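You operate a simulated robot arm through the tools that you are given. There is no shell and no other tool. Be economical: measure what you need, move in short steps, check, and stop when the job is done.

Carry out the task below with a simulated robot arm. There is one attempt and no reset: what you move stays moved.

Task
Measure vials H5 and D2 and rack each by its reading.
Fine: green rack up to 150, red rack over 150; leave the meter on and the other vials in place.
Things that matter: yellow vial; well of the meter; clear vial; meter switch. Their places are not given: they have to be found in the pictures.

It is judged by the outcome, as a careful person would: the job done as asked, and still so three seconds after it is handed in. It fails if anything else is knocked over, pushed out of place, dropped, spilled or broken.

Robot
A 7-joint arm with a two-finger parallel gripper, fixed in place. Base frame: the origin is at the foot of the arm, x ahead of it, y to its left, z up; the work surface is at about z = 0.808. Lengths are in m, angles in rad, forces in N, time in s.
With the tool pointing down near the work surface it reaches from about 0.24 to 0.68 m from the base axis. Its first joint turns from -1.152 to 1.152 rad. Payload 2.4 kg.
The TCP is the grasp point between the finger pads, 0.03 m short of the fingertips. In the tool frame z runs along the fingers and y along their closing line. Largest opening 0.094 m; finger width 0.028, thickness 0.01; the body of the gripper, 0.05 by 0.096 m, starts 0.055 m behind the TCP.
Orientation is that of the tool frame in the base frame, as a unit quaternion [w, x, y, z]. With the fingers straight down and closing along the base's y, the tool's x points along the base's -x, its y along +y and its z along -z.

Tools
- The arm moves only by the tool jog_arm. Its arguments are lists of equal length, an entry for each row: "travel": the shift along the tool's x, y, z in units of 50 mm (1.0 is 50 mm), a list of three; "angular": the turn, a rotation vector about the tool's x, y, z in units of 6 degrees (1.0 is 6 degrees), a list of three; "hand": the opening, from 0 (shut) to 1 (fully open). In form: {"travel": [[x, y, z], ...], "angular": [[ax, ay, az], ...], "hand": [hand, ...]}. A call has 1 to 20 rows; each row shifts and turns the commanded pose from where the row before left it, along the tool's axes as they then stand. A call with a number of a shift or a turn outside -1 to 1 is refused whole. Each row takes 0.2 s and may step no farther than 0.05 m and 0.15 rad from the row before; otherwise, or with a gripper value out of range, the whole call is refused. A pose out of reach is approached as far as the arm can. The call stops where the force on the tool passes 40 N (or 10 N more than at its start, if that is more) or the arm is blocked; 0.2 s more then pass. The fingers move at their own pace (about 0.153 m/s each) and stop on an object; they squeeze with about 30 N. The grip force told is the motor's: it shows also when the fingers shut on nothing. Time passes only in rows, and 0.2 s behind the last, so rows that do not move let the fingers close. The reply holds the time, the measured pose of the TCP, the force on the tool along the base axes, the opening and the grip force, in the units named above and with some noise.
- Cameras (640 x 400 px; columns grow to the right, rows downward): "scene" is fixed at [0.0332, 0.4622, 1.4562]; the picture's right is [-0.81, -0.59, 0.00], its down [-0.34, 0.46, -0.82] and it looks along [0.48, -0.66, -0.57] (base axes); focal length 324 px, centre (320, 200). "wrist" rides on the gripper at [-0.037, 0, -0.058] in the tool frame; the picture's right is [0.00, -1.00, 0.00], its down [0.97, 0.00, -0.24] and it looks along [0.24, 0.00, 0.97] (tool axes); focal length 218 px, centre (320, 200).
- camera(camera): a new picture of that camera. It takes no simulated time.
- pixel_to_xyz(camera, pixels): for up to 12 pixels [column, row] of the newest picture of that camera ("zoom" is the newest enlarged one), the place [x, y, z] in the base frame of the surface seen there, good to about 0.002 m, but the place of the scene camera against the robot may be out by one fixed shift of up to 0.018 m in any direction. It takes no simulated time.
- enlarge(camera, box): a new picture of the part [left, top, right, bottom] of that camera's present view, enlarged. It takes no simulated time.
- sign_off(): hands the job in; it is judged then, once.

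Go step by step. Measure first, check grasps and placings, and put right what went wrong. The budget is 80 turns and 46 pictures, counting those below and the enlarged ones. Unless the task says otherwise, let go and move clear before handing in, and close with one line.

The tools are called after "Request:" as name(argument=value, ...) on one line, values as JSON. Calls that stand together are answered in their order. jog_arm: Moves the arm, as the interface text tells. Its arguments: {"type":"object","properties":{"travel":{"type":"array","items":{"type":"array","items":{"type":"number"}}},"angular":{"type":"array","items":{"type":"array","items":{"type":"number"}}},"hand":{"type":"array","items":{"type":"number"}}},"required":["travel","angular","hand"]} The other tools are called the same way: camera (camera) takes a picture; pixel_to_xyz (camera, pixels) gives the place of the surface under pixels of a picture; enlarge (camera, box) takes an enlarged picture of a part of a camera's view; sign_off () hands the job in.

At the start:

```text
time: 0.0
tcp_pos: [0.3317, -0.1254, 1.1493]
ee_rot: [0.0, 0.0, 1.0, 0.0]
contact_force: [-0.4, 0.3, -0.1]
grip_width: 0.0939
gripper_force: 0.0
```

scene: 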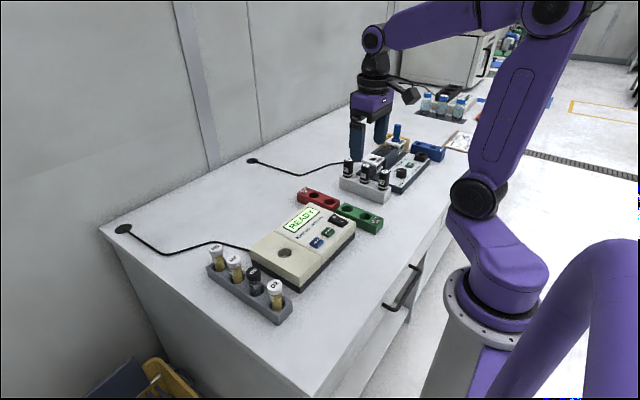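
wrist: 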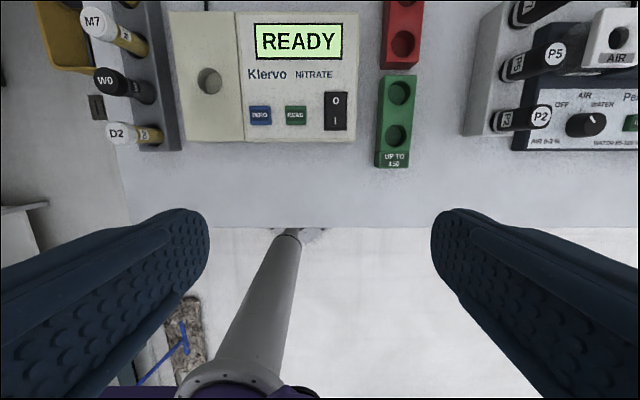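

The wrist view shows the meter reading READY, with ZERO (260,115) and READ (295,115) buttons, and a vial rack on the left. I'll enlarge the scene view for details.

Request:
enlarge(camera="scene", box=[190, 180, 390, 330])

Request:
enlarge(camera="wrist", box=[60, 0, 440, 200])

```text
2.67 times, centred on (290, 255) of scene
```

zoom: 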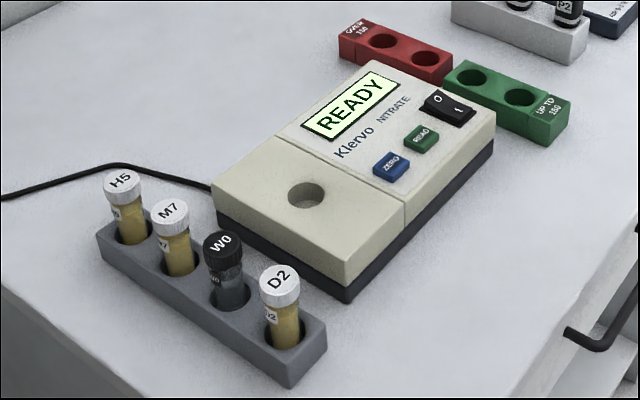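

```text
1.68 times, centred on (250, 100) of wrist
```

zoom: 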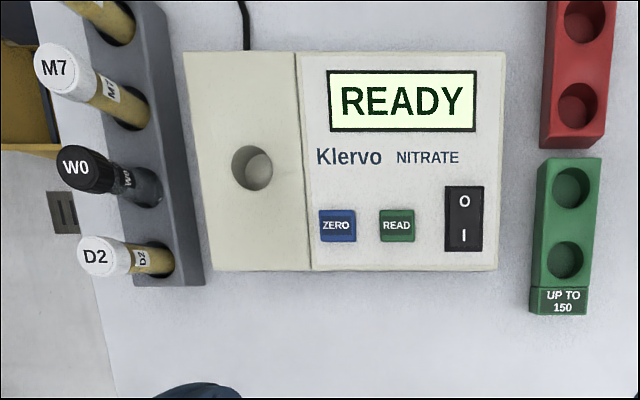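

W0 (black cap, clear) is the blank; H5 and D2 are yellow. I'll locate the caps, well, buttons and rack holes.

Request:
pixel_to_xyz(camera="zoom", pixels=[[60, 68], [76, 168], [95, 257], [252, 168], [337, 226], [397, 226], [464, 203], [464, 235], [570, 188], [566, 260], [580, 104], [185, 215]])

Request:
camera(camera="scene")

Request:
pixel_to_xyz(camera="scene", pixels=[[216, 250], [234, 260], [254, 271], [275, 285], [285, 253], [316, 242], [328, 232]])

```text
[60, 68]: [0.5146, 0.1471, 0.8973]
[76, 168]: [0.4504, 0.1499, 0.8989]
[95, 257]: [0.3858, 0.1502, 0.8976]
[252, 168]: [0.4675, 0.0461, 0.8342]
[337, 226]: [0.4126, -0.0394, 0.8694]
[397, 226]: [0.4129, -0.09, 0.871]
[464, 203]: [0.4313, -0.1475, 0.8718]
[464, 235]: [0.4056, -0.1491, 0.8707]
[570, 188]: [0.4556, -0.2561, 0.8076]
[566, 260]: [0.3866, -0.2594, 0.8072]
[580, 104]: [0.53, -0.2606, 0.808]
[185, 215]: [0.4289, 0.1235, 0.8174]
```

```text
41 pictures are left
```

scene: 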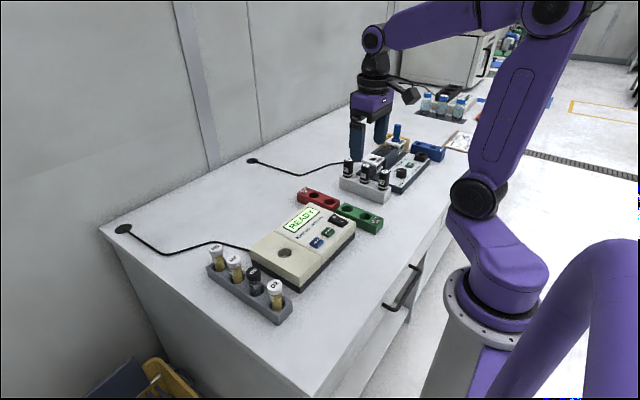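

```text
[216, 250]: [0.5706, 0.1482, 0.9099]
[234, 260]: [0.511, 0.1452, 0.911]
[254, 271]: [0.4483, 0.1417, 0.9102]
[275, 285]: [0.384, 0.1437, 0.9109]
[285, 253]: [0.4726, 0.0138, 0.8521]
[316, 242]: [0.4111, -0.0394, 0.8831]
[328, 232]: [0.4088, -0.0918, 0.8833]
```

Everything is located to a few mm. I'll go nearer, above the vials and well, for a more accurate look.

Request:
jog_arm(travel=[[-0.228, 0.75, 0.331], [-0.228, 0.75, 0.331], [-0.228, 0.75, 0.331], [-0.228, 0.75, 0.331], [-0.228, 0.75, 0.331], [-0.228, 0.75, 0.331], [0, 0, 0]], angular=[[0, 0, 0], [0, 0, 0], [0, 0, 0], [0, 0, 0], [0, 0, 0], [0, 0, 0], [0, 0, 0]], hand=[1, 1, 1, 1, 1, 1, 1])

Request:
camera(camera="wrist")

```text
time: 1.6
tcp_pos: [0.402, 0.1019, 1.0474]
ee_rot: [-0.001, 0.0, 1.0, 0.0]
contact_force: [0.0, -0.3, 0.2]
grip_width: 0.0939
gripper_force: 0.0
```

```text
40 pictures are left
```

wrist: 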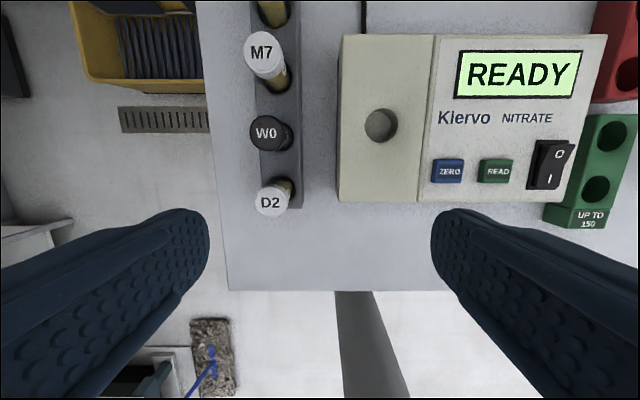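

The nearer view shows the caps at (262,52), (268,133), (270,201) and the well rim near (380,125). I'll measure the rim edges and cap centres.

Request:
pixel_to_xyz(camera="wrist", pixels=[[261, 52], [266, 133], [270, 203], [251, 133], [360, 125], [400, 125], [380, 105], [380, 146], [448, 171], [494, 171], [300, 195], [350, 180]])

Request:
enlarge(camera="wrist", box=[230, 80, 430, 220])

Request:
pixel_to_xyz(camera="zoom", pixels=[[68, 172], [125, 172], [95, 125], [95, 215], [85, 395], [150, 395], [415, 145], [540, 145], [480, 90], [480, 205]])

```text
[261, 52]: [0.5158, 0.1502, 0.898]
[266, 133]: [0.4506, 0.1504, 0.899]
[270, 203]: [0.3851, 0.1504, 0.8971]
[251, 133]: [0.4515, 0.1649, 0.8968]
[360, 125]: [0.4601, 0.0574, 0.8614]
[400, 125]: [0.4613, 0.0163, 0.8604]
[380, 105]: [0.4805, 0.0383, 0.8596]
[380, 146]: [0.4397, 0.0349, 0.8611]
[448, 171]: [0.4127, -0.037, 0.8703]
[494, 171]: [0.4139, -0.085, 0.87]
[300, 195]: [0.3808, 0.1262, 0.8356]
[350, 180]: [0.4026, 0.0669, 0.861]
```

```text
2.86 times, centred on (330, 150) of wrist
```

zoom: 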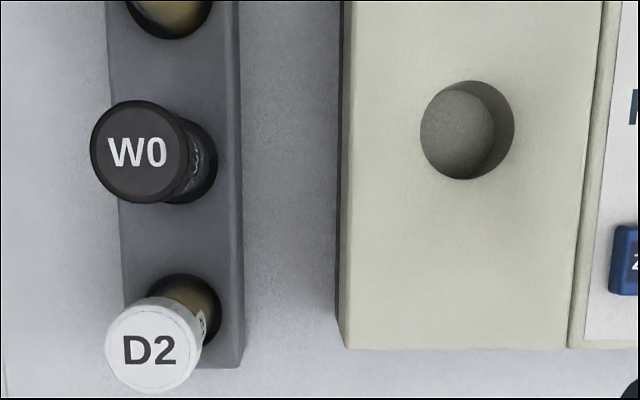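

```text
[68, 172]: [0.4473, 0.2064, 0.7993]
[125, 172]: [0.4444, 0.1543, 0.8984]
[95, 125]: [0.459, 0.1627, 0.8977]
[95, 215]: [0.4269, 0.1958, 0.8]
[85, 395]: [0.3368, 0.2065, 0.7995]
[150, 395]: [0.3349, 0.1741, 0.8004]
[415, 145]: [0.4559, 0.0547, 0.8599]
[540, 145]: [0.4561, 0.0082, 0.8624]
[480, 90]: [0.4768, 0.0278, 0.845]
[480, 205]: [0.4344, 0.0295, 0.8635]
```

W0 cap centre is at (0.451, 0.1505), well centre about (0.4616, 0.0354), and the well is about 35 mm across. I'll move over W0 at height and descend most of the way.

Request:
jog_arm(travel=[[-0.49, 0.49, 0], [-0.49, 0.48, 0], [0, 0, 0.8], [0, 0, 0.8], [0, 0, 0], [0, 0, 0]], angular=[[0, 0, 0], [0, 0, 0], [0, 0, 0], [0, 0, 0], [0, 0, 0], [0, 0, 0]], hand=[1, 1, 1, 1, 1, 1])

Request:
camera(camera="wrist")

```text
time: 3.0
tcp_pos: [0.4493, 0.1465, 0.9698]
ee_rot: [0.001, -0.001, 1.0, -0.001]
contact_force: [-0.3, -0.5, 0.0]
grip_width: 0.0939
gripper_force: 0.0
```

```text
38 pictures are left
```

wrist: 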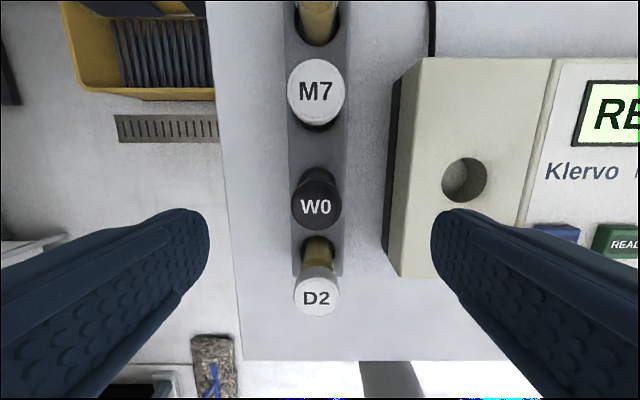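

W0 is centred between the fingers at (317,206), within 2 mm. I'll descend to z≈0.885 and close.

Request:
jog_arm(travel=[[-0.04, 0.04, 0.5], [0, 0, 0.5], [0, 0, 0.4], [0, 0, 0.3], [0, 0, 0], [0, 0, 0], [0, 0, 0], [0, 0, 0]], angular=[[0, 0, 0], [0, 0, 0], [0, 0, 0], [0, 0, 0], [0, 0, 0], [0, 0, 0], [0, 0, 0], [0, 0, 0]], hand=[1, 1, 1, 1, 1, 0.15, 0.15, 0.15])

```text
time: 4.8
tcp_pos: [0.4524, 0.1506, 0.8842]
ee_rot: [0.0, 0.0, 1.0, 0.0]
contact_force: [0.4, 0.0, 0.5]
grip_width: 0.0305
gripper_force: 30.1
```

The cap is gripped at 30.5 mm with 30 N. I'll lift and move over the well.

Request:
jog_arm(travel=[[0, 0, -0.4], [0, 0, -0.8], [0, 0, -0.8], [-0.1, -0.75, 0], [-0.1, -0.77, 0], [-0.01, -0.77, 0], [0, 0, 0], [0, 0, 0]], angular=[[0, 0, 0], [0, 0, 0], [0, 0, 0], [0, 0, 0], [0, 0, 0], [0, 0, 0], [0, 0, 0], [0, 0, 0]], hand=[0.15, 0.15, 0.15, 0.15, 0.15, 0.15, 0.15, 0.15])

Request:
camera(camera="wrist")

Request:
enlarge(camera="scene", box=[190, 180, 390, 330])

```text
time: 6.6
tcp_pos: [0.4596, 0.0327, 0.9836]
ee_rot: [0.0, 0.0, 1.0, 0.0]
contact_force: [-0.6, -0.8, 0.0]
grip_width: 0.0307
gripper_force: 30.0
```

```text
37 pictures are left
```

wrist: 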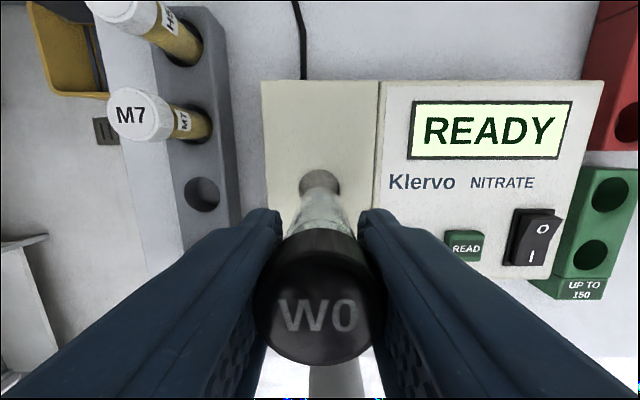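

```text
2.67 times, centred on (290, 255) of scene
```

zoom: 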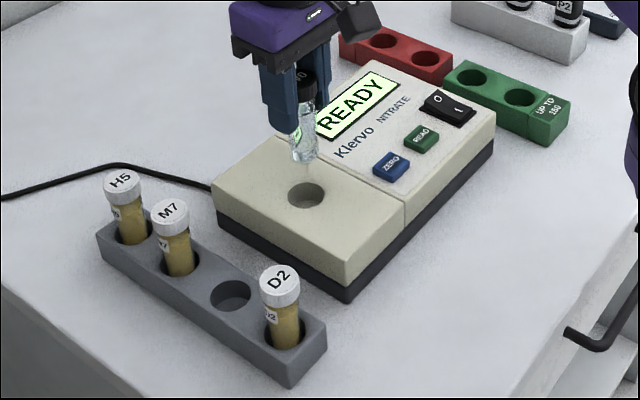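

The vial hangs over the well: its rim in view is centred at (320,187), and the predicted point is (320,191). I'll lower it gently.

Request:
jog_arm(travel=[[0, 0, 0.5], [0, 0, 0.4], [0, 0, 0.2], [0, 0, 0.1], [0, 0, 0.1], [0, 0, 0]], angular=[[0, 0, 0], [0, 0, 0], [0, 0, 0], [0, 0, 0], [0, 0, 0], [0, 0, 0]], hand=[0.15, 0.15, 0.15, 0.15, 0.15, 0.15])

Request:
enlarge(camera="scene", box=[190, 180, 390, 330])

```text
time: 8.0
tcp_pos: [0.4612, 0.0352, 0.9196]
ee_rot: [0.0, 0.0, 1.0, 0.0]
contact_force: [0.2, 0.5, -0.2]
grip_width: 0.0304
gripper_force: 30.5
```

```text
2.67 times, centred on (290, 255) of scene
```

zoom: 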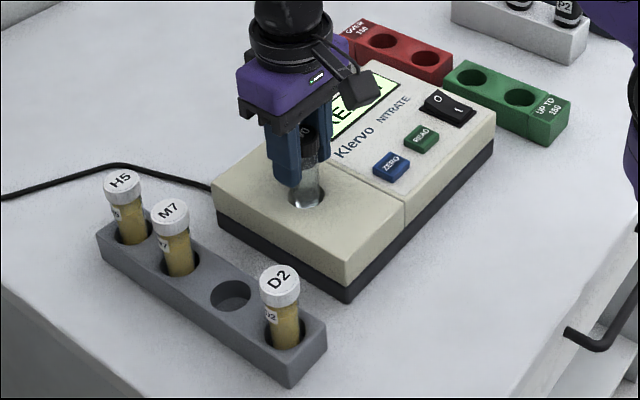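

The vial is entering the well freely with no contact yet. I'll continue down in small steps.

Request:
jog_arm(travel=[[0, 0, 0.08], [0, 0, 0.06], [0, 0, 0.06], [0, 0, 0]], angular=[[0, 0, 0], [0, 0, 0], [0, 0, 0], [0, 0, 0]], hand=[0.15, 0.15, 0.15, 0.15])

```text
time: 9.0
tcp_pos: [0.4613, 0.0351, 0.9093]
ee_rot: [0.0, 0.0, 1.0, 0.0]
contact_force: [0.5, 0.7, -0.6]
grip_width: 0.0307
gripper_force: 30.2
```

Request:
jog_arm(travel=[[0, 0, 0.04], [0, 0, 0.04], [0, 0, 0.04], [0, 0, 0]], angular=[[0, 0, 0], [0, 0, 0], [0, 0, 0], [0, 0, 0]], hand=[0.15, 0.15, 0.15, 0.15])

```text
time: 10.0
tcp_pos: [0.4621, 0.0355, 0.9027]
ee_rot: [0.002, 0.0, 1.0, -0.001]
contact_force: [1.3, -3.1, 30.5]
grip_width: 0.0308
gripper_force: 30.6
```

The vial has bottomed (30 N upward at z≈0.903). I'll ease off, release, rise clear and look at the meter.

Request:
jog_arm(travel=[[0, 0, -0.03], [0, 0, 0], [0, 0, 0], [0, 0, -0.6], [0, 0, -0.9], [0, 0, 0]], angular=[[0, 0, 0], [0, 0, 0], [0, 0, 0], [0, 0, 0], [0, 0, 0], [0, 0, 0]], hand=[0.15, 0.6, 0.6, 0.6, 0.6, 0.6])

Request:
camera(camera="wrist")

```text
time: 11.4
tcp_pos: [0.4598, 0.0351, 0.9795]
ee_rot: [0.0, 0.0, 1.0, 0.0]
contact_force: [-0.2, 0.5, 0.3]
grip_width: 0.0566
gripper_force: 0.1
```

```text
34 pictures are left
```

wrist: 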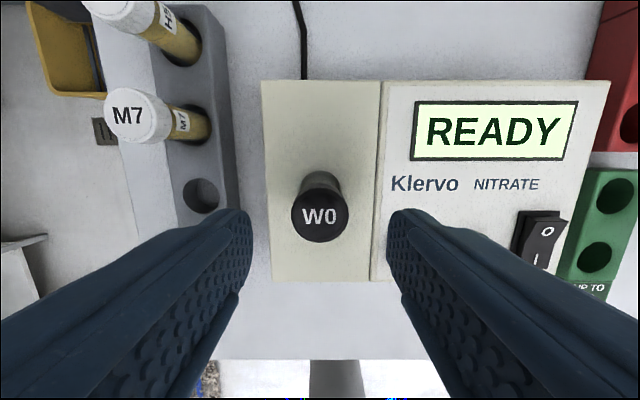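

W0 stands upright in the well. Next I'll close the fingers and move over ZERO at (0.4127, -0.038).

Request:
jog_arm(travel=[[0.49, -0.73, 0], [0.49, -0.73, 0], [0, 0, 0], [0, 0, 0.7], [0, 0, 0.5], [0, 0, 0.24], [0, 0, 0]], angular=[[0, 0, 0], [0, 0, 0], [0, 0, 0], [0, 0, 0], [0, 0, 0], [0, 0, 0], [0, 0, 0]], hand=[0, 0, 0, 0, 0, 0, 0])

Request:
enlarge(camera="scene", box=[240, 180, 390, 290])

```text
time: 13.0
tcp_pos: [0.4121, -0.0389, 0.9064]
ee_rot: [0.0, 0.0, 1.0, 0.0]
contact_force: [-0.1, 0.1, 0.2]
grip_width: 0.0
gripper_force: 29.9
```

```text
3.64 times, centred on (315, 235) of scene
```

zoom: 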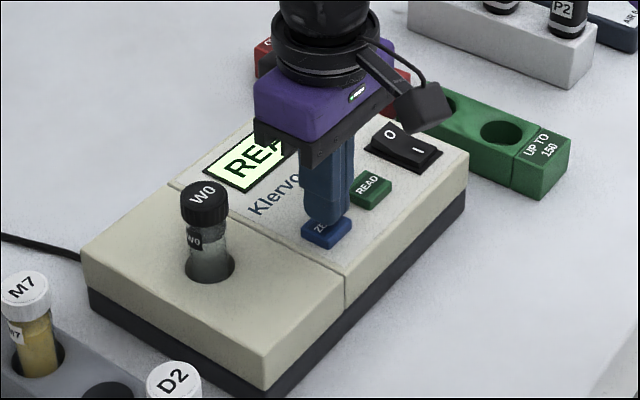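

The fingertips are right above ZERO. Pressing down in small steps.

Request:
jog_arm(travel=[[0, 0, 0.06], [0, 0, 0.04], [0, 0, 0.04], [0, 0, 0.04], [0, 0, 0]], angular=[[0, 0, 0], [0, 0, 0], [0, 0, 0], [0, 0, 0], [0, 0, 0]], hand=[0, 0, 0, 0, 0])

Request:
enlarge(camera="scene", box=[240, 180, 390, 290])

```text
time: 14.2
tcp_pos: [0.4129, -0.0368, 0.8979]
ee_rot: [0.001, 0.001, 1.0, 0.001]
contact_force: [0.3, -0.8, 2.0]
grip_width: 0.0
gripper_force: 30.1
```

```text
3.64 times, centred on (315, 235) of scene
```

zoom: 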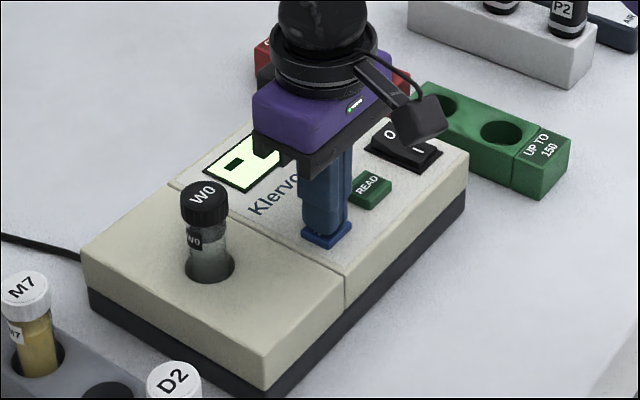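

The display has changed, starting with what looks like "0", so ZERO registered. I'll rise and read it.

Request:
jog_arm(travel=[[0, 0, -0.8], [0, 0, -0.8], [0, 0, 0], [0, 0, 0]], angular=[[0, 0, 0], [0, 0, 0], [0, 0, 0], [0, 0, 0]], hand=[0, 0, 0, 0])

Request:
camera(camera="wrist")

```text
time: 15.2
tcp_pos: [0.4142, -0.0362, 0.9776]
ee_rot: [-0.001, -0.001, 1.0, 0.0]
contact_force: [0.1, -1.1, 0.2]
grip_width: 0.0002
gripper_force: 29.9
```

```text
31 pictures are left
```

wrist: 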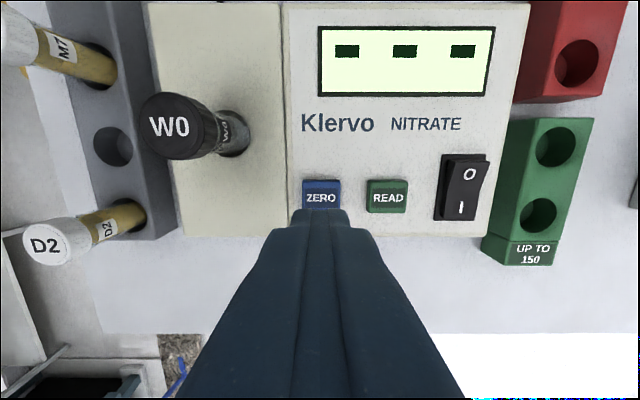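

The display shows "---", so it is still working. I'll wait a couple of seconds.

Request:
jog_arm(travel=[[0, 0, 0], [0, 0, 0], [0, 0, 0], [0, 0, 0], [0, 0, 0], [0, 0, 0], [0, 0, 0], [0, 0, 0], [0, 0, 0], [0, 0, 0], [0, 0, 0], [0, 0, 0]], angular=[[0, 0, 0], [0, 0, 0], [0, 0, 0], [0, 0, 0], [0, 0, 0], [0, 0, 0], [0, 0, 0], [0, 0, 0], [0, 0, 0], [0, 0, 0], [0, 0, 0], [0, 0, 0]], hand=[0, 0, 0, 0, 0, 0, 0, 0, 0, 0, 0, 0])

Request:
enlarge(camera="wrist", box=[140, 0, 600, 260])

```text
time: 17.8
tcp_pos: [0.4134, -0.0372, 0.9777]
ee_rot: [0.0, 0.0, 1.0, 0.001]
contact_force: [-0.3, -0.7, 0.5]
grip_width: 0.0
gripper_force: 30.4
```

```text
1.39 times, centred on (370, 130) of wrist
```

zoom: 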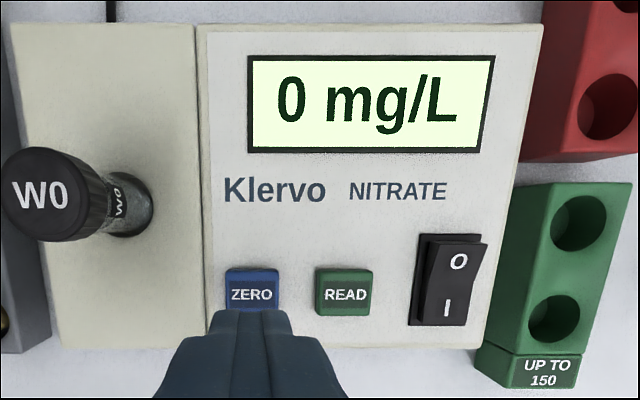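

Zeroed: 0 mg/L. Now back over W0 to grip it.

Request:
jog_arm(travel=[[-0.49, 0.73, 0], [-0.49, 0.73, 0], [0, 0, 0], [0, 0, 0.7], [0, 0, 0.5], [0, 0, 0.26], [0, 0, 0], [0, 0, 0], [0, 0, 0], [0, 0, 0]], angular=[[0, 0, 0], [0, 0, 0], [0, 0, 0], [0, 0, 0], [0, 0, 0], [0, 0, 0], [0, 0, 0], [0, 0, 0], [0, 0, 0], [0, 0, 0]], hand=[0.7, 0.7, 0.7, 0.7, 0.7, 0.7, 0.7, 0.15, 0.15, 0.15])

```text
time: 20.0
tcp_pos: [0.4621, 0.0371, 0.9049]
ee_rot: [0.0, 0.0, 1.0, -0.001]
contact_force: [0.5, -0.1, -0.5]
grip_width: 0.0308
gripper_force: 30.2
```

Gripped again. Lift, move above the empty hole at (0.451, 0.1505), and check.

Request:
jog_arm(travel=[[0, 0, -0.6], [0, 0, -0.95], [0.1, 0.76, 0], [0.1, 0.77, 0], [0.01, 0.77, 0], [0, 0, 0], [0, 0, 0]], angular=[[0, 0, 0], [0, 0, 0], [0, 0, 0], [0, 0, 0], [0, 0, 0], [0, 0, 0], [0, 0, 0]], hand=[0.15, 0.15, 0.15, 0.15, 0.15, 0.15, 0.15])

Request:
camera(camera="wrist")

```text
time: 21.6
tcp_pos: [0.4527, 0.1506, 0.984]
ee_rot: [0.0, -0.001, 1.0, 0.0]
contact_force: [0.0, -0.4, -0.4]
grip_width: 0.0311
gripper_force: 29.9
```

```text
29 pictures are left
```

wrist: 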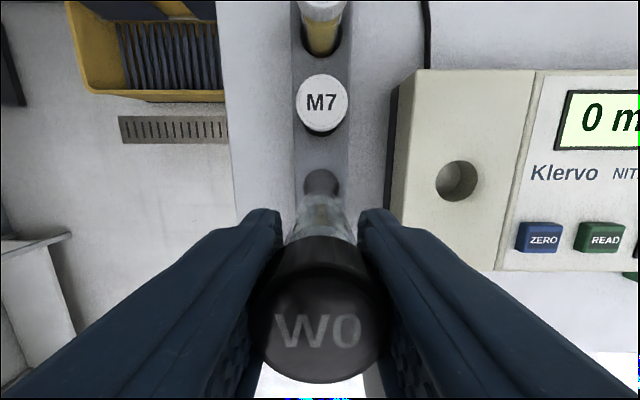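

Hole is centred at (321,183), in line. Lowering W0 to just above its rest height, then feeling for the bottom.

Request:
jog_arm(travel=[[0, 0, 0.6], [0, 0, 0.6], [0, 0, 0.4], [0, 0, 0.2], [0, 0, 0.08], [0, 0, 0.04], [0, 0, 0]], angular=[[0, 0, 0], [0, 0, 0], [0, 0, 0], [0, 0, 0], [0, 0, 0], [0, 0, 0], [0, 0, 0]], hand=[0.15, 0.15, 0.15, 0.15, 0.15, 0.15, 0.15])

```text
time: 23.2
tcp_pos: [0.4509, 0.1523, 0.8878]
ee_rot: [-0.001, 0.0, 1.0, 0.0]
contact_force: [-0.5, 0.3, -0.9]
grip_width: 0.0308
gripper_force: 30.0
```

Request:
jog_arm(travel=[[0, 0, 0.03], [0, 0, 0.02], [0, 0, 0]], angular=[[0, 0, 0], [0, 0, 0], [0, 0, 0]], hand=[0.15, 0.15, 0.15])

```text
time: 24.0
tcp_pos: [0.4513, 0.1517, 0.8855]
ee_rot: [0.001, 0.0, 1.0, 0.0]
contact_force: [0.2, 0.7, -1.0]
grip_width: 0.0306
gripper_force: 29.7
```

Request:
jog_arm(travel=[[0, 0, 0.02], [0, 0, 0.02], [0, 0, 0]], angular=[[0, 0, 0], [0, 0, 0], [0, 0, 0]], hand=[0.15, 0.15, 0.15])

```text
time: 24.8
tcp_pos: [0.4511, 0.152, 0.8834]
ee_rot: [0.0, 0.0, 1.0, 0.0]
contact_force: [0.1, -0.4, -0.2]
grip_width: 0.0305
gripper_force: 29.8
```

Request:
jog_arm(travel=[[0, 0, 0.02], [0, 0, 0.02], [0, 0, 0.02], [0, 0, 0]], angular=[[0, 0, 0], [0, 0, 0], [0, 0, 0], [0, 0, 0]], hand=[0.15, 0.15, 0.15, 0.15])

```text
time: 25.8
tcp_pos: [0.4516, 0.1519, 0.8807]
ee_rot: [0.0, 0.0, 1.0, 0.0]
contact_force: [-0.3, 0.2, -0.1]
grip_width: 0.0307
gripper_force: 30.0
```

It is lower than the original grip height and still has no contact. I'll look before continuing.

Request:
enlarge(camera="scene", box=[190, 220, 310, 330])

```text
3.64 times, centred on (250, 275) of scene
```

zoom: 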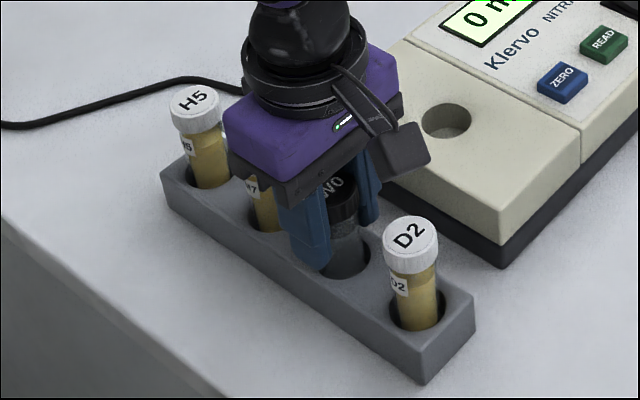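

The vial is in the hole and upright, so it probably slid up in the grip when bottoming in the well. I'll continue slowly.

Request:
jog_arm(travel=[[0, 0, 0.02], [0, 0, 0.02], [0, 0, 0.02], [0, 0, 0]], angular=[[0, 0, 0], [0, 0, 0], [0, 0, 0], [0, 0, 0]], hand=[0.15, 0.15, 0.15, 0.15])

```text
time: 26.8
tcp_pos: [0.4524, 0.151, 0.8773]
ee_rot: [0.004, 0.0, 1.0, 0.001]
contact_force: [-1.1, -0.7, 32.1]
grip_width: 0.0307
gripper_force: 29.7
```

W0 is seated (32 N). Release and rise.

Request:
jog_arm(travel=[[0, 0, -0.03], [0, 0, 0], [0, 0, 0], [0, 0, -0.7], [0, 0, -0.9], [0, 0, 0]], angular=[[0, 0, 0], [0, 0, 0], [0, 0, 0], [0, 0, 0], [0, 0, 0], [0, 0, 0]], hand=[0.15, 0.7, 0.7, 0.7, 0.7, 0.7])

Request:
camera(camera="wrist")

```text
time: 28.2
tcp_pos: [0.4474, 0.1512, 0.9582]
ee_rot: [0.001, -0.002, 1.0, -0.001]
contact_force: [0.2, -1.0, 1.2]
grip_width: 0.0659
gripper_force: 0.0
```

```text
27 pictures are left
```

wrist: 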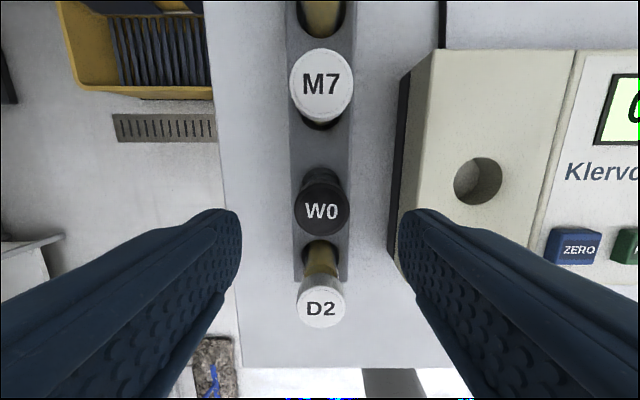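

W0 is back in place. Next is D2 at (0.3855, 0.150): move, descend, grip.

Request:
jog_arm(travel=[[0.65, 0, 0], [0.65, 0, 0], [0, 0, 0], [0, 0, 0.6], [0, 0, 0.5], [0, 0, 0.36], [0, 0, 0], [0, 0, 0], [0, 0, 0], [0, 0, 0]], angular=[[0, 0, 0], [0, 0, 0], [0, 0, 0], [0, 0, 0], [0, 0, 0], [0, 0, 0], [0, 0, 0], [0, 0, 0], [0, 0, 0], [0, 0, 0]], hand=[0.7, 0.7, 0.7, 0.7, 0.7, 0.7, 0.7, 0.15, 0.15, 0.15])

```text
time: 30.4
tcp_pos: [0.3862, 0.1504, 0.8869]
ee_rot: [-0.001, 0.0, 1.0, 0.0]
contact_force: [0.0, -0.2, 0.3]
grip_width: 0.0306
gripper_force: 30.0
```

D2 gripped. Lift, then go across in y first, then x, to the well.

Request:
jog_arm(travel=[[0, 0, -0.4], [0, 0, -0.8], [0, 0, -0.85], [0, -0.77, 0], [0, -0.77, 0], [0, -0.76, 0], [-0.76, 0, 0], [-0.76, 0, 0], [0, 0, 0], [0, 0, 0]], angular=[[0, 0, 0], [0, 0, 0], [0, 0, 0], [0, 0, 0], [0, 0, 0], [0, 0, 0], [0, 0, 0], [0, 0, 0], [0, 0, 0], [0, 0, 0]], hand=[0.15, 0.15, 0.15, 0.15, 0.15, 0.15, 0.15, 0.15, 0.15, 0.15])

Request:
camera(camera="wrist")

```text
time: 32.6
tcp_pos: [0.4607, 0.037, 0.9878]
ee_rot: [0.0, 0.0, 1.0, 0.0]
contact_force: [0.6, -0.1, -0.7]
grip_width: 0.0307
gripper_force: 29.9
```

```text
26 pictures are left
```

wrist: 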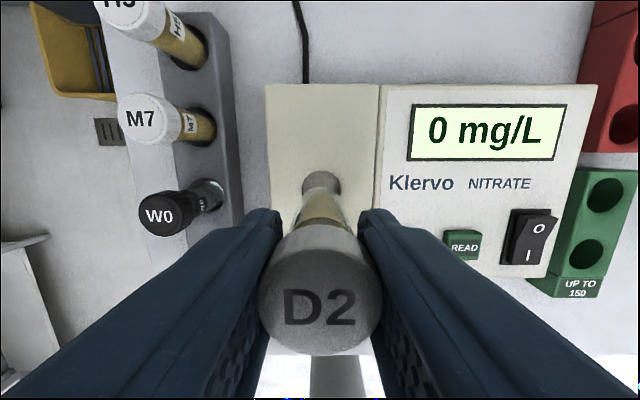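

Aligned over the well. Lowering to just above the bottom, then fine steps.

Request:
jog_arm(travel=[[0, 0, 0.5], [0, 0, 0.4], [0, 0, 0.3], [0, 0, 0.2], [0, 0, 0.06], [0, 0, 0.02], [0, 0, 0]], angular=[[0, 0, 0], [0, 0, 0], [0, 0, 0], [0, 0, 0], [0, 0, 0], [0, 0, 0], [0, 0, 0]], hand=[0.15, 0.15, 0.15, 0.15, 0.15, 0.15, 0.15])

Request:
jog_arm(travel=[[0, 0, 0.02], [0, 0, 0.02], [0, 0, 0]], angular=[[0, 0, 0], [0, 0, 0], [0, 0, 0]], hand=[0.15, 0.15, 0.15])

```text
time: 34.2
tcp_pos: [0.4623, 0.0364, 0.9139]
ee_rot: [0.001, 0.0, 1.0, 0.001]
contact_force: [-0.1, -0.2, -0.5]
grip_width: 0.0304
gripper_force: 29.9
```

```text
time: 35.0
tcp_pos: [0.4624, 0.0359, 0.9115]
ee_rot: [0.001, -0.001, 1.0, 0.001]
contact_force: [-0.5, 0.7, 4.2]
grip_width: 0.0304
gripper_force: 29.6
```

Light contact (4 N), so it is bottomed. Release, rise, and move over READ with fingers shut.

Request:
jog_arm(travel=[[0, 0, 0], [0, 0, 0], [0, 0, -0.6], [0, 0, -0.8], [0.49, -0.82, 0], [0.49, -0.82, 0], [0, -0.78, 0], [0, 0, 0]], angular=[[0, 0, 0], [0, 0, 0], [0, 0, 0], [0, 0, 0], [0, 0, 0], [0, 0, 0], [0, 0, 0], [0, 0, 0]], hand=[0.6, 0.6, 0.6, 0.6, 0, 0, 0, 0])

Request:
camera(camera="wrist")

```text
time: 36.8
tcp_pos: [0.4104, -0.0851, 0.9819]
ee_rot: [-0.001, -0.002, 1.0, 0.0]
contact_force: [-0.3, 0.4, -0.4]
grip_width: 0.0
gripper_force: 29.6
```

```text
25 pictures are left
```

wrist: 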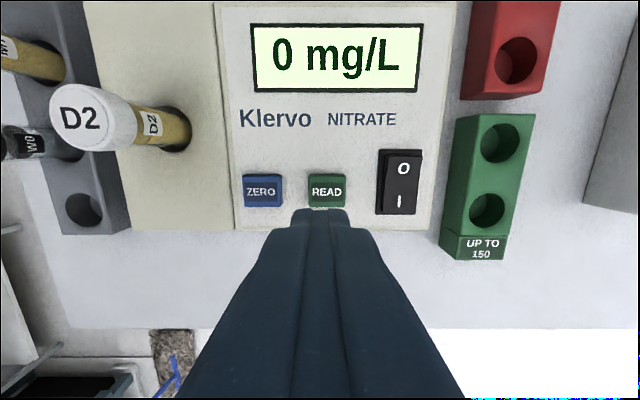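

READ at (326,190) is about 4 mm to the right. I'll correct that and press.

Request:
jog_arm(travel=[[-0.02, -0.08, 0.5], [0, 0, 0.6], [0, 0, 0.4], [0, 0, 0.06], [0, 0, 0.05], [0, 0, 0.05], [0, 0, 0.04], [0, 0, 0]], angular=[[0, 0, 0], [0, 0, 0], [0, 0, 0], [0, 0, 0], [0, 0, 0], [0, 0, 0], [0, 0, 0], [0, 0, 0]], hand=[0, 0, 0, 0, 0, 0, 0, 0])

Request:
enlarge(camera="scene", box=[240, 180, 390, 290])

```text
time: 38.6
tcp_pos: [0.4146, -0.0891, 0.8964]
ee_rot: [0.001, -0.001, 1.0, 0.0]
contact_force: [-0.9, 2.4, 7.2]
grip_width: 0.0
gripper_force: 30.0
```

```text
3.64 times, centred on (315, 235) of scene
```

zoom: 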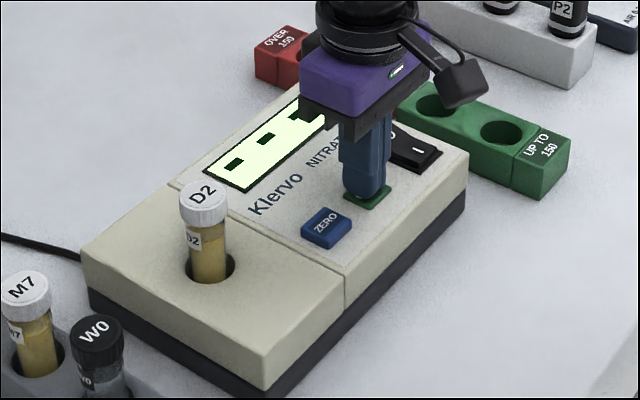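

READ registered ("---"). I'll rise, go back to above the well, and wait.

Request:
jog_arm(travel=[[0, 0, -0.8], [0, 0, -0.9], [0, 0, 0], [0, 0, 0], [0, 0, 0], [0, 0, 0], [0, 0, 0], [0, 0, 0], [0, 0, 0], [0, 0, 0], [0, 0, 0], [0, 0, 0], [0, 0, 0], [0, 0, 0], [0, 0, 0], [0, 0, 0], [0, 0, 0], [0, 0, 0]], angular=[[0, 0, 0], [0, 0, 0], [0, 0, 0], [0, 0, 0], [0, 0, 0], [0, 0, 0], [0, 0, 0], [0, 0, 0], [0, 0, 0], [0, 0, 0], [0, 0, 0], [0, 0, 0], [0, 0, 0], [0, 0, 0], [0, 0, 0], [0, 0, 0], [0, 0, 0], [0, 0, 0]], hand=[0, 0, 0, 0, 0, 0, 0, 0, 0, 0, 0, 0, 0, 0, 0, 0, 0, 0])

Request:
camera(camera="wrist")

```text
time: 42.4
tcp_pos: [0.4132, -0.0883, 0.9824]
ee_rot: [0.0, 0.0, 1.0, 0.001]
contact_force: [-0.5, -0.6, 0.6]
grip_width: 0.0
gripper_force: 30.3
```

```text
23 pictures are left
```

wrist: 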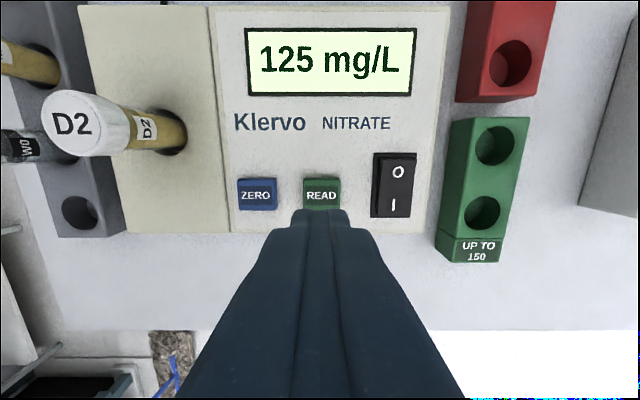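

D2 reads 125 mg/L, so it goes in the green rack. I'll measure the green and red rack hole rims.

Request:
enlarge(camera="wrist", box=[420, 0, 580, 270])

Request:
pixel_to_xyz(camera="wrist", pixels=[[496, 171], [489, 185], [472, 145], [520, 145], [460, 213], [507, 213], [485, 245], [487, 62], [536, 62], [540, 15], [510, 95], [477, 250]])

```text
1.48 times, centred on (500, 135) of wrist
```

zoom: 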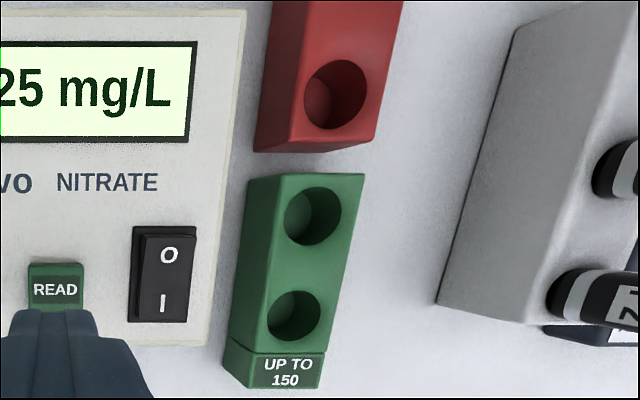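

```text
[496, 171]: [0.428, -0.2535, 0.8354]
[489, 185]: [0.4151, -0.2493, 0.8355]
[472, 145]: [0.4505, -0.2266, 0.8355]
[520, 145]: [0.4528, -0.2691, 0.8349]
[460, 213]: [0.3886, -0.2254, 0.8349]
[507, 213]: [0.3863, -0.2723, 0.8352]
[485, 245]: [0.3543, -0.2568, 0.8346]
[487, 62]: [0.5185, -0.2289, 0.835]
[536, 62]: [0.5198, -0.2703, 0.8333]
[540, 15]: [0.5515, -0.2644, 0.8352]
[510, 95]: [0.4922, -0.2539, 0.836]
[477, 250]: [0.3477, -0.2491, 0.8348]
```

Green holes are at about (0.3875,-0.247) and (0.451,-0.247), top at z=0.835. Back to the well to grip D2.

Request:
jog_arm(travel=[[-0.32, 0.83, 0], [-0.32, 0.83, 0], [-0.33, 0.82, 0], [0, 0, 0], [0, 0, 0.6], [0, 0, 0.5], [0, 0, 0.32], [0, 0, 0], [0, 0, 0], [0, 0, 0], [0, 0, 0]], angular=[[0, 0, 0], [0, 0, 0], [0, 0, 0], [0, 0, 0], [0, 0, 0], [0, 0, 0], [0, 0, 0], [0, 0, 0], [0, 0, 0], [0, 0, 0], [0, 0, 0]], hand=[0.7, 0.7, 0.7, 0.7, 0.7, 0.7, 0.7, 0.7, 0.15, 0.15, 0.15])

```text
time: 44.8
tcp_pos: [0.4622, 0.0339, 0.909]
ee_rot: [0.0, -0.001, 1.0, 0.0]
contact_force: [-0.4, -0.2, 0.1]
grip_width: 0.0308
gripper_force: 30.1
```

D2 gripped. Lift and carry it over the near green hole.

Request:
jog_arm(travel=[[0, 0, -0.6], [0, 0, -0.9], [0.213, -0.807, 0], [0.213, -0.807, 0], [0.213, -0.807, 0], [0.213, -0.807, 0], [0.213, -0.807, 0], [0.213, -0.807, 0], [0.213, -0.807, 0], [0, 0, 0], [0, 0, 0]], angular=[[0, 0, 0], [0, 0, 0], [0, 0, 0], [0, 0, 0], [0, 0, 0], [0, 0, 0], [0, 0, 0], [0, 0, 0], [0, 0, 0], [0, 0, 0], [0, 0, 0]], hand=[0.15, 0.15, 0.15, 0.15, 0.15, 0.15, 0.15, 0.15, 0.15, 0.15, 0.15])

Request:
camera(camera="wrist")

```text
time: 47.2
tcp_pos: [0.3877, -0.2454, 0.9846]
ee_rot: [0.0, 0.0, 1.0, 0.0]
contact_force: [-0.7, 0.6, -0.3]
grip_width: 0.0307
gripper_force: 30.0
```

```text
21 pictures are left
```

wrist: 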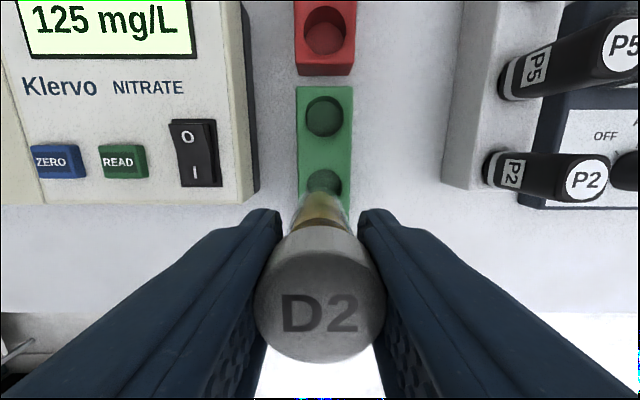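

Hole centre column is 324, so I need about 3 mm more in -y; the row matches. Adjust and lower.

Request:
jog_arm(travel=[[0, -0.06, 0.3], [0, 0, 0.5], [0, 0, 0.5], [0, 0, 0.3], [0, 0, 0.2], [0, 0, 0]], angular=[[0, 0, 0], [0, 0, 0], [0, 0, 0], [0, 0, 0], [0, 0, 0], [0, 0, 0]], hand=[0.15, 0.15, 0.15, 0.15, 0.15, 0.15])

Request:
enlarge(camera="scene", box=[290, 160, 410, 250])

```text
time: 48.6
tcp_pos: [0.3885, -0.2513, 0.8942]
ee_rot: [0.001, 0.0, 1.0, 0.0]
contact_force: [0.4, 0.5, 0.1]
grip_width: 0.0305
gripper_force: 30.2
```

```text
4.44 times, centred on (350, 205) of scene
```

zoom: 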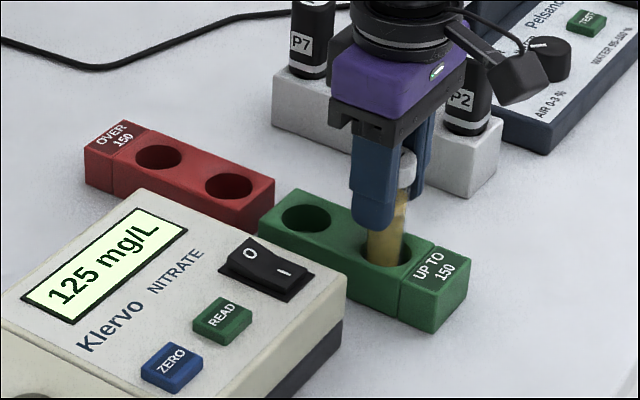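

In the hole without contact. Fine lowering.

Request:
jog_arm(travel=[[0, 0, 0.06], [0, 0, 0.04], [0, 0, 0.02], [0, 0, 0]], angular=[[0, 0, 0], [0, 0, 0], [0, 0, 0], [0, 0, 0]], hand=[0.15, 0.15, 0.15, 0.15])

Request:
jog_arm(travel=[[0, 0, 0.02], [0, 0, 0.01], [0, 0, 0]], angular=[[0, 0, 0], [0, 0, 0], [0, 0, 0]], hand=[0.15, 0.15, 0.15])

```text
time: 49.6
tcp_pos: [0.3882, -0.2511, 0.8901]
ee_rot: [-0.001, 0.0, 1.0, 0.0]
contact_force: [0.3, -0.9, 0.2]
grip_width: 0.0305
gripper_force: 29.9
```

```text
time: 50.4
tcp_pos: [0.3867, -0.2515, 0.8889]
ee_rot: [0.0, 0.0, 1.0, 0.0]
contact_force: [-0.4, 0.4, -0.7]
grip_width: 0.0308
gripper_force: 30.3
```

Request:
jog_arm(travel=[[0, 0, 0.02], [0, 0, 0.02], [0, 0, 0]], angular=[[0, 0, 0], [0, 0, 0], [0, 0, 0]], hand=[0.15, 0.15, 0.15])

Request:
jog_arm(travel=[[0, 0, 0.02], [0, 0, 0.01], [0, 0, 0]], angular=[[0, 0, 0], [0, 0, 0], [0, 0, 0]], hand=[0.15, 0.15, 0.15])

```text
time: 51.2
tcp_pos: [0.3884, -0.2513, 0.8868]
ee_rot: [-0.001, -0.001, 1.0, 0.0]
contact_force: [-0.1, -0.2, -0.7]
grip_width: 0.0304
gripper_force: 30.2
```

```text
time: 52.0
tcp_pos: [0.3881, -0.2516, 0.8841]
ee_rot: [0.0, -0.001, 1.0, -0.001]
contact_force: [-0.1, 0.5, -0.7]
grip_width: 0.0308
gripper_force: 30.1
```

Request:
jog_arm(travel=[[0, 0, 0.02], [0, 0, 0.01], [0, 0, 0]], angular=[[0, 0, 0], [0, 0, 0], [0, 0, 0]], hand=[0.15, 0.15, 0.15])

```text
time: 52.8
tcp_pos: [0.3878, -0.2507, 0.8823]
ee_rot: [0.001, 0.001, 1.0, 0.0]
contact_force: [1.1, 0.3, 2.8]
grip_width: 0.0304
gripper_force: 29.8
```

Contact (2.8 N): seated. Release, rise, and travel to above H5.

Request:
jog_arm(travel=[[0, 0, 0], [0, 0, 0], [0, 0, -0.6], [0, 0, -0.9], [0, 0, -0.9], [-0.38, 0.8, 0], [-0.38, 0.8, 0], [-0.38, 0.8, 0], [-0.38, 0.8, 0], [-0.38, 0.8, 0], [-0.38, 0.8, 0], [-0.38, 0.8, 0], [-0.38, 0.8, 0], [-0.38, 0.8, 0], [-0.38, 0.8, 0], [0, 0, 0], [0, 0, 0]], angular=[[0, 0, 0], [0, 0, 0], [0, 0, 0], [0, 0, 0], [0, 0, 0], [0, 0, 0], [0, 0, 0], [0, 0, 0], [0, 0, 0], [0, 0, 0], [0, 0, 0], [0, 0, 0], [0, 0, 0], [0, 0, 0], [0, 0, 0], [0, 0, 0], [0, 0, 0]], hand=[0.6, 0.6, 0.6, 0.6, 0.6, 0.6, 0.6, 0.6, 0.6, 0.7, 0.7, 0.7, 0.7, 0.7, 0.7, 0.7, 0.7])

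Request:
camera(camera="wrist")

Request:
enlarge(camera="scene", box=[200, 160, 410, 330])

```text
time: 56.4
tcp_pos: [0.5769, 0.147, 1.0017]
ee_rot: [0.0, 0.001, 1.0, 0.0]
contact_force: [0.2, -0.4, -0.4]
grip_width: 0.0661
gripper_force: 0.0
```

```text
19 pictures are left
```

wrist: 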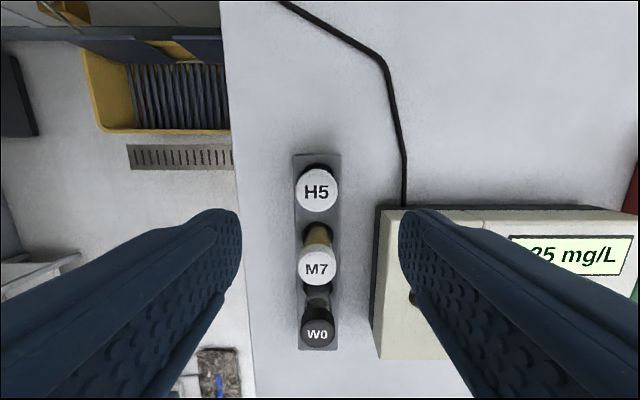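

```text
2.35 times, centred on (305, 245) of scene
```

zoom: 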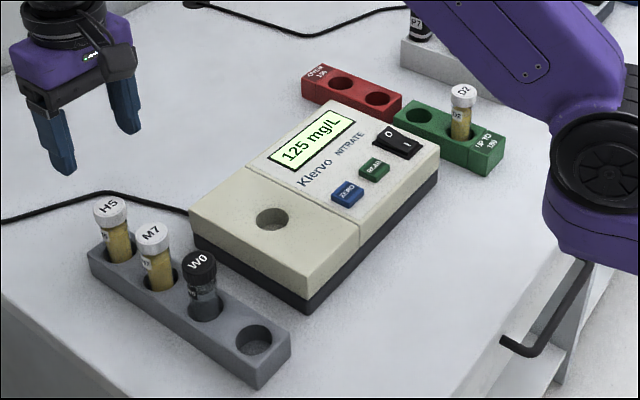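

Request:
pixel_to_xyz(camera="wrist", pixels=[[316, 190], [302, 190], [332, 190], [316, 267]])

```text
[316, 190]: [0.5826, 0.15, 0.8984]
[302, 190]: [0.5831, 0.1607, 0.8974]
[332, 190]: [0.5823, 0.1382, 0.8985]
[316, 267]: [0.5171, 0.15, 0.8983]
```

H5 cap centre is at (0.582, 0.150). Nudge 4 mm in x, descend, grip.

Request:
jog_arm(travel=[[-0.08, 0, 0.5], [0, 0, 0.7], [0, 0, 0.6], [0, 0, 0.5], [0, 0, 0], [0, 0, 0], [0, 0, 0], [0, 0, 0], [0, 0, 0]], angular=[[0, 0, 0], [0, 0, 0], [0, 0, 0], [0, 0, 0], [0, 0, 0], [0, 0, 0], [0, 0, 0], [0, 0, 0], [0, 0, 0]], hand=[0.7, 0.7, 0.7, 0.7, 0.7, 0.7, 0.15, 0.15, 0.15])

```text
time: 58.4
tcp_pos: [0.5817, 0.1489, 0.8886]
ee_rot: [0.001, 0.0, 1.0, 0.0]
contact_force: [0.1, -0.2, -0.5]
grip_width: 0.0307
gripper_force: 29.7
```

H5 gripped. Lift, move in y then x, to the well.

Request:
jog_arm(travel=[[0, 0, -0.4], [0, 0, -0.8], [0, 0, -0.85], [0, -0.77, 0], [0, -0.77, 0], [0, -0.75, 0], [0.8, 0, 0], [0.8, 0, 0], [0.81, 0, 0], [0, 0, 0], [0, 0, 0]], angular=[[0, 0, 0], [0, 0, 0], [0, 0, 0], [0, 0, 0], [0, 0, 0], [0, 0, 0], [0, 0, 0], [0, 0, 0], [0, 0, 0], [0, 0, 0], [0, 0, 0]], hand=[0.15, 0.15, 0.15, 0.15, 0.15, 0.15, 0.15, 0.15, 0.15, 0.15, 0.15])

Request:
camera(camera="wrist")

```text
time: 60.8
tcp_pos: [0.4576, 0.0357, 0.9892]
ee_rot: [0.0, -0.001, 1.0, 0.0]
contact_force: [-0.7, 0.0, -0.7]
grip_width: 0.0309
gripper_force: 30.1
```

```text
17 pictures are left
```

wrist: 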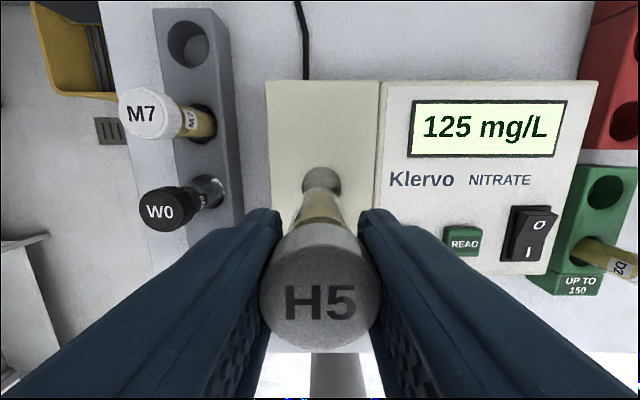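

Compared with D2, the view is shifted about 4 px, so I'll add 2 mm in x. Lowering.

Request:
jog_arm(travel=[[-0.04, 0, 0.5], [0, 0, 0.4], [0, 0, 0.3], [0, 0, 0.2], [0, 0, 0.06], [0, 0, 0.02], [0, 0, 0]], angular=[[0, 0, 0], [0, 0, 0], [0, 0, 0], [0, 0, 0], [0, 0, 0], [0, 0, 0], [0, 0, 0]], hand=[0.15, 0.15, 0.15, 0.15, 0.15, 0.15, 0.15])

Request:
jog_arm(travel=[[0, 0, 0.02], [0, 0, 0.02], [0, 0, 0]], angular=[[0, 0, 0], [0, 0, 0], [0, 0, 0]], hand=[0.15, 0.15, 0.15])

```text
time: 62.4
tcp_pos: [0.4623, 0.0334, 0.916]
ee_rot: [0.0, -0.001, 1.0, 0.0]
contact_force: [0.0, -0.3, 0.2]
grip_width: 0.0307
gripper_force: 30.1
```

```text
time: 63.2
tcp_pos: [0.4632, 0.0338, 0.9145]
ee_rot: [0.0, 0.0, 1.0, 0.0]
contact_force: [0.4, -0.3, 0.1]
grip_width: 0.0305
gripper_force: 30.3
```

Request:
jog_arm(travel=[[0, 0, 0.02], [0, 0, 0.01], [0, 0, 0]], angular=[[0, 0, 0], [0, 0, 0], [0, 0, 0]], hand=[0.15, 0.15, 0.15])

Request:
jog_arm(travel=[[0, 0, 0.01], [0, 0, 0.01], [0, 0, 0]], angular=[[0, 0, 0], [0, 0, 0], [0, 0, 0]], hand=[0.15, 0.15, 0.15])

```text
time: 64.0
tcp_pos: [0.4631, 0.0343, 0.9126]
ee_rot: [0.0, -0.001, 1.0, 0.0]
contact_force: [-2.9, -0.6, 8.3]
grip_width: 0.0304
gripper_force: 30.8
```

```text
time: 64.8
tcp_pos: [0.4636, 0.0344, 0.9124]
ee_rot: [0.002, -0.001, 1.0, 0.001]
contact_force: [-4.3, 0.5, 29.9]
grip_width: 0.0305
gripper_force: 30.1
```

Seated. Release, rise, and go over READ.

Request:
jog_arm(travel=[[0, 0, -0.02], [0, 0, 0], [0, 0, 0], [0, 0, -0.6], [0, 0, -0.8], [0.33, -0.82, 0], [0.33, -0.82, 0], [0.33, -0.82, 0], [0, 0, 0]], angular=[[0, 0, 0], [0, 0, 0], [0, 0, 0], [0, 0, 0], [0, 0, 0], [0, 0, 0], [0, 0, 0], [0, 0, 0], [0, 0, 0]], hand=[0.15, 0.6, 0.6, 0.6, 0.6, 0, 0, 0, 0])

Request:
camera(camera="wrist")

```text
time: 66.8
tcp_pos: [0.4113, -0.0896, 0.9813]
ee_rot: [0.0, 0.0, 1.0, 0.0]
contact_force: [0.4, -0.2, 0.4]
grip_width: 0.0
gripper_force: 29.5
```

```text
16 pictures are left
```

wrist: 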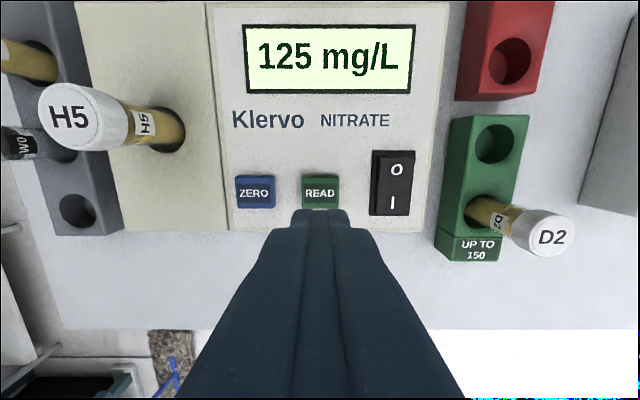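

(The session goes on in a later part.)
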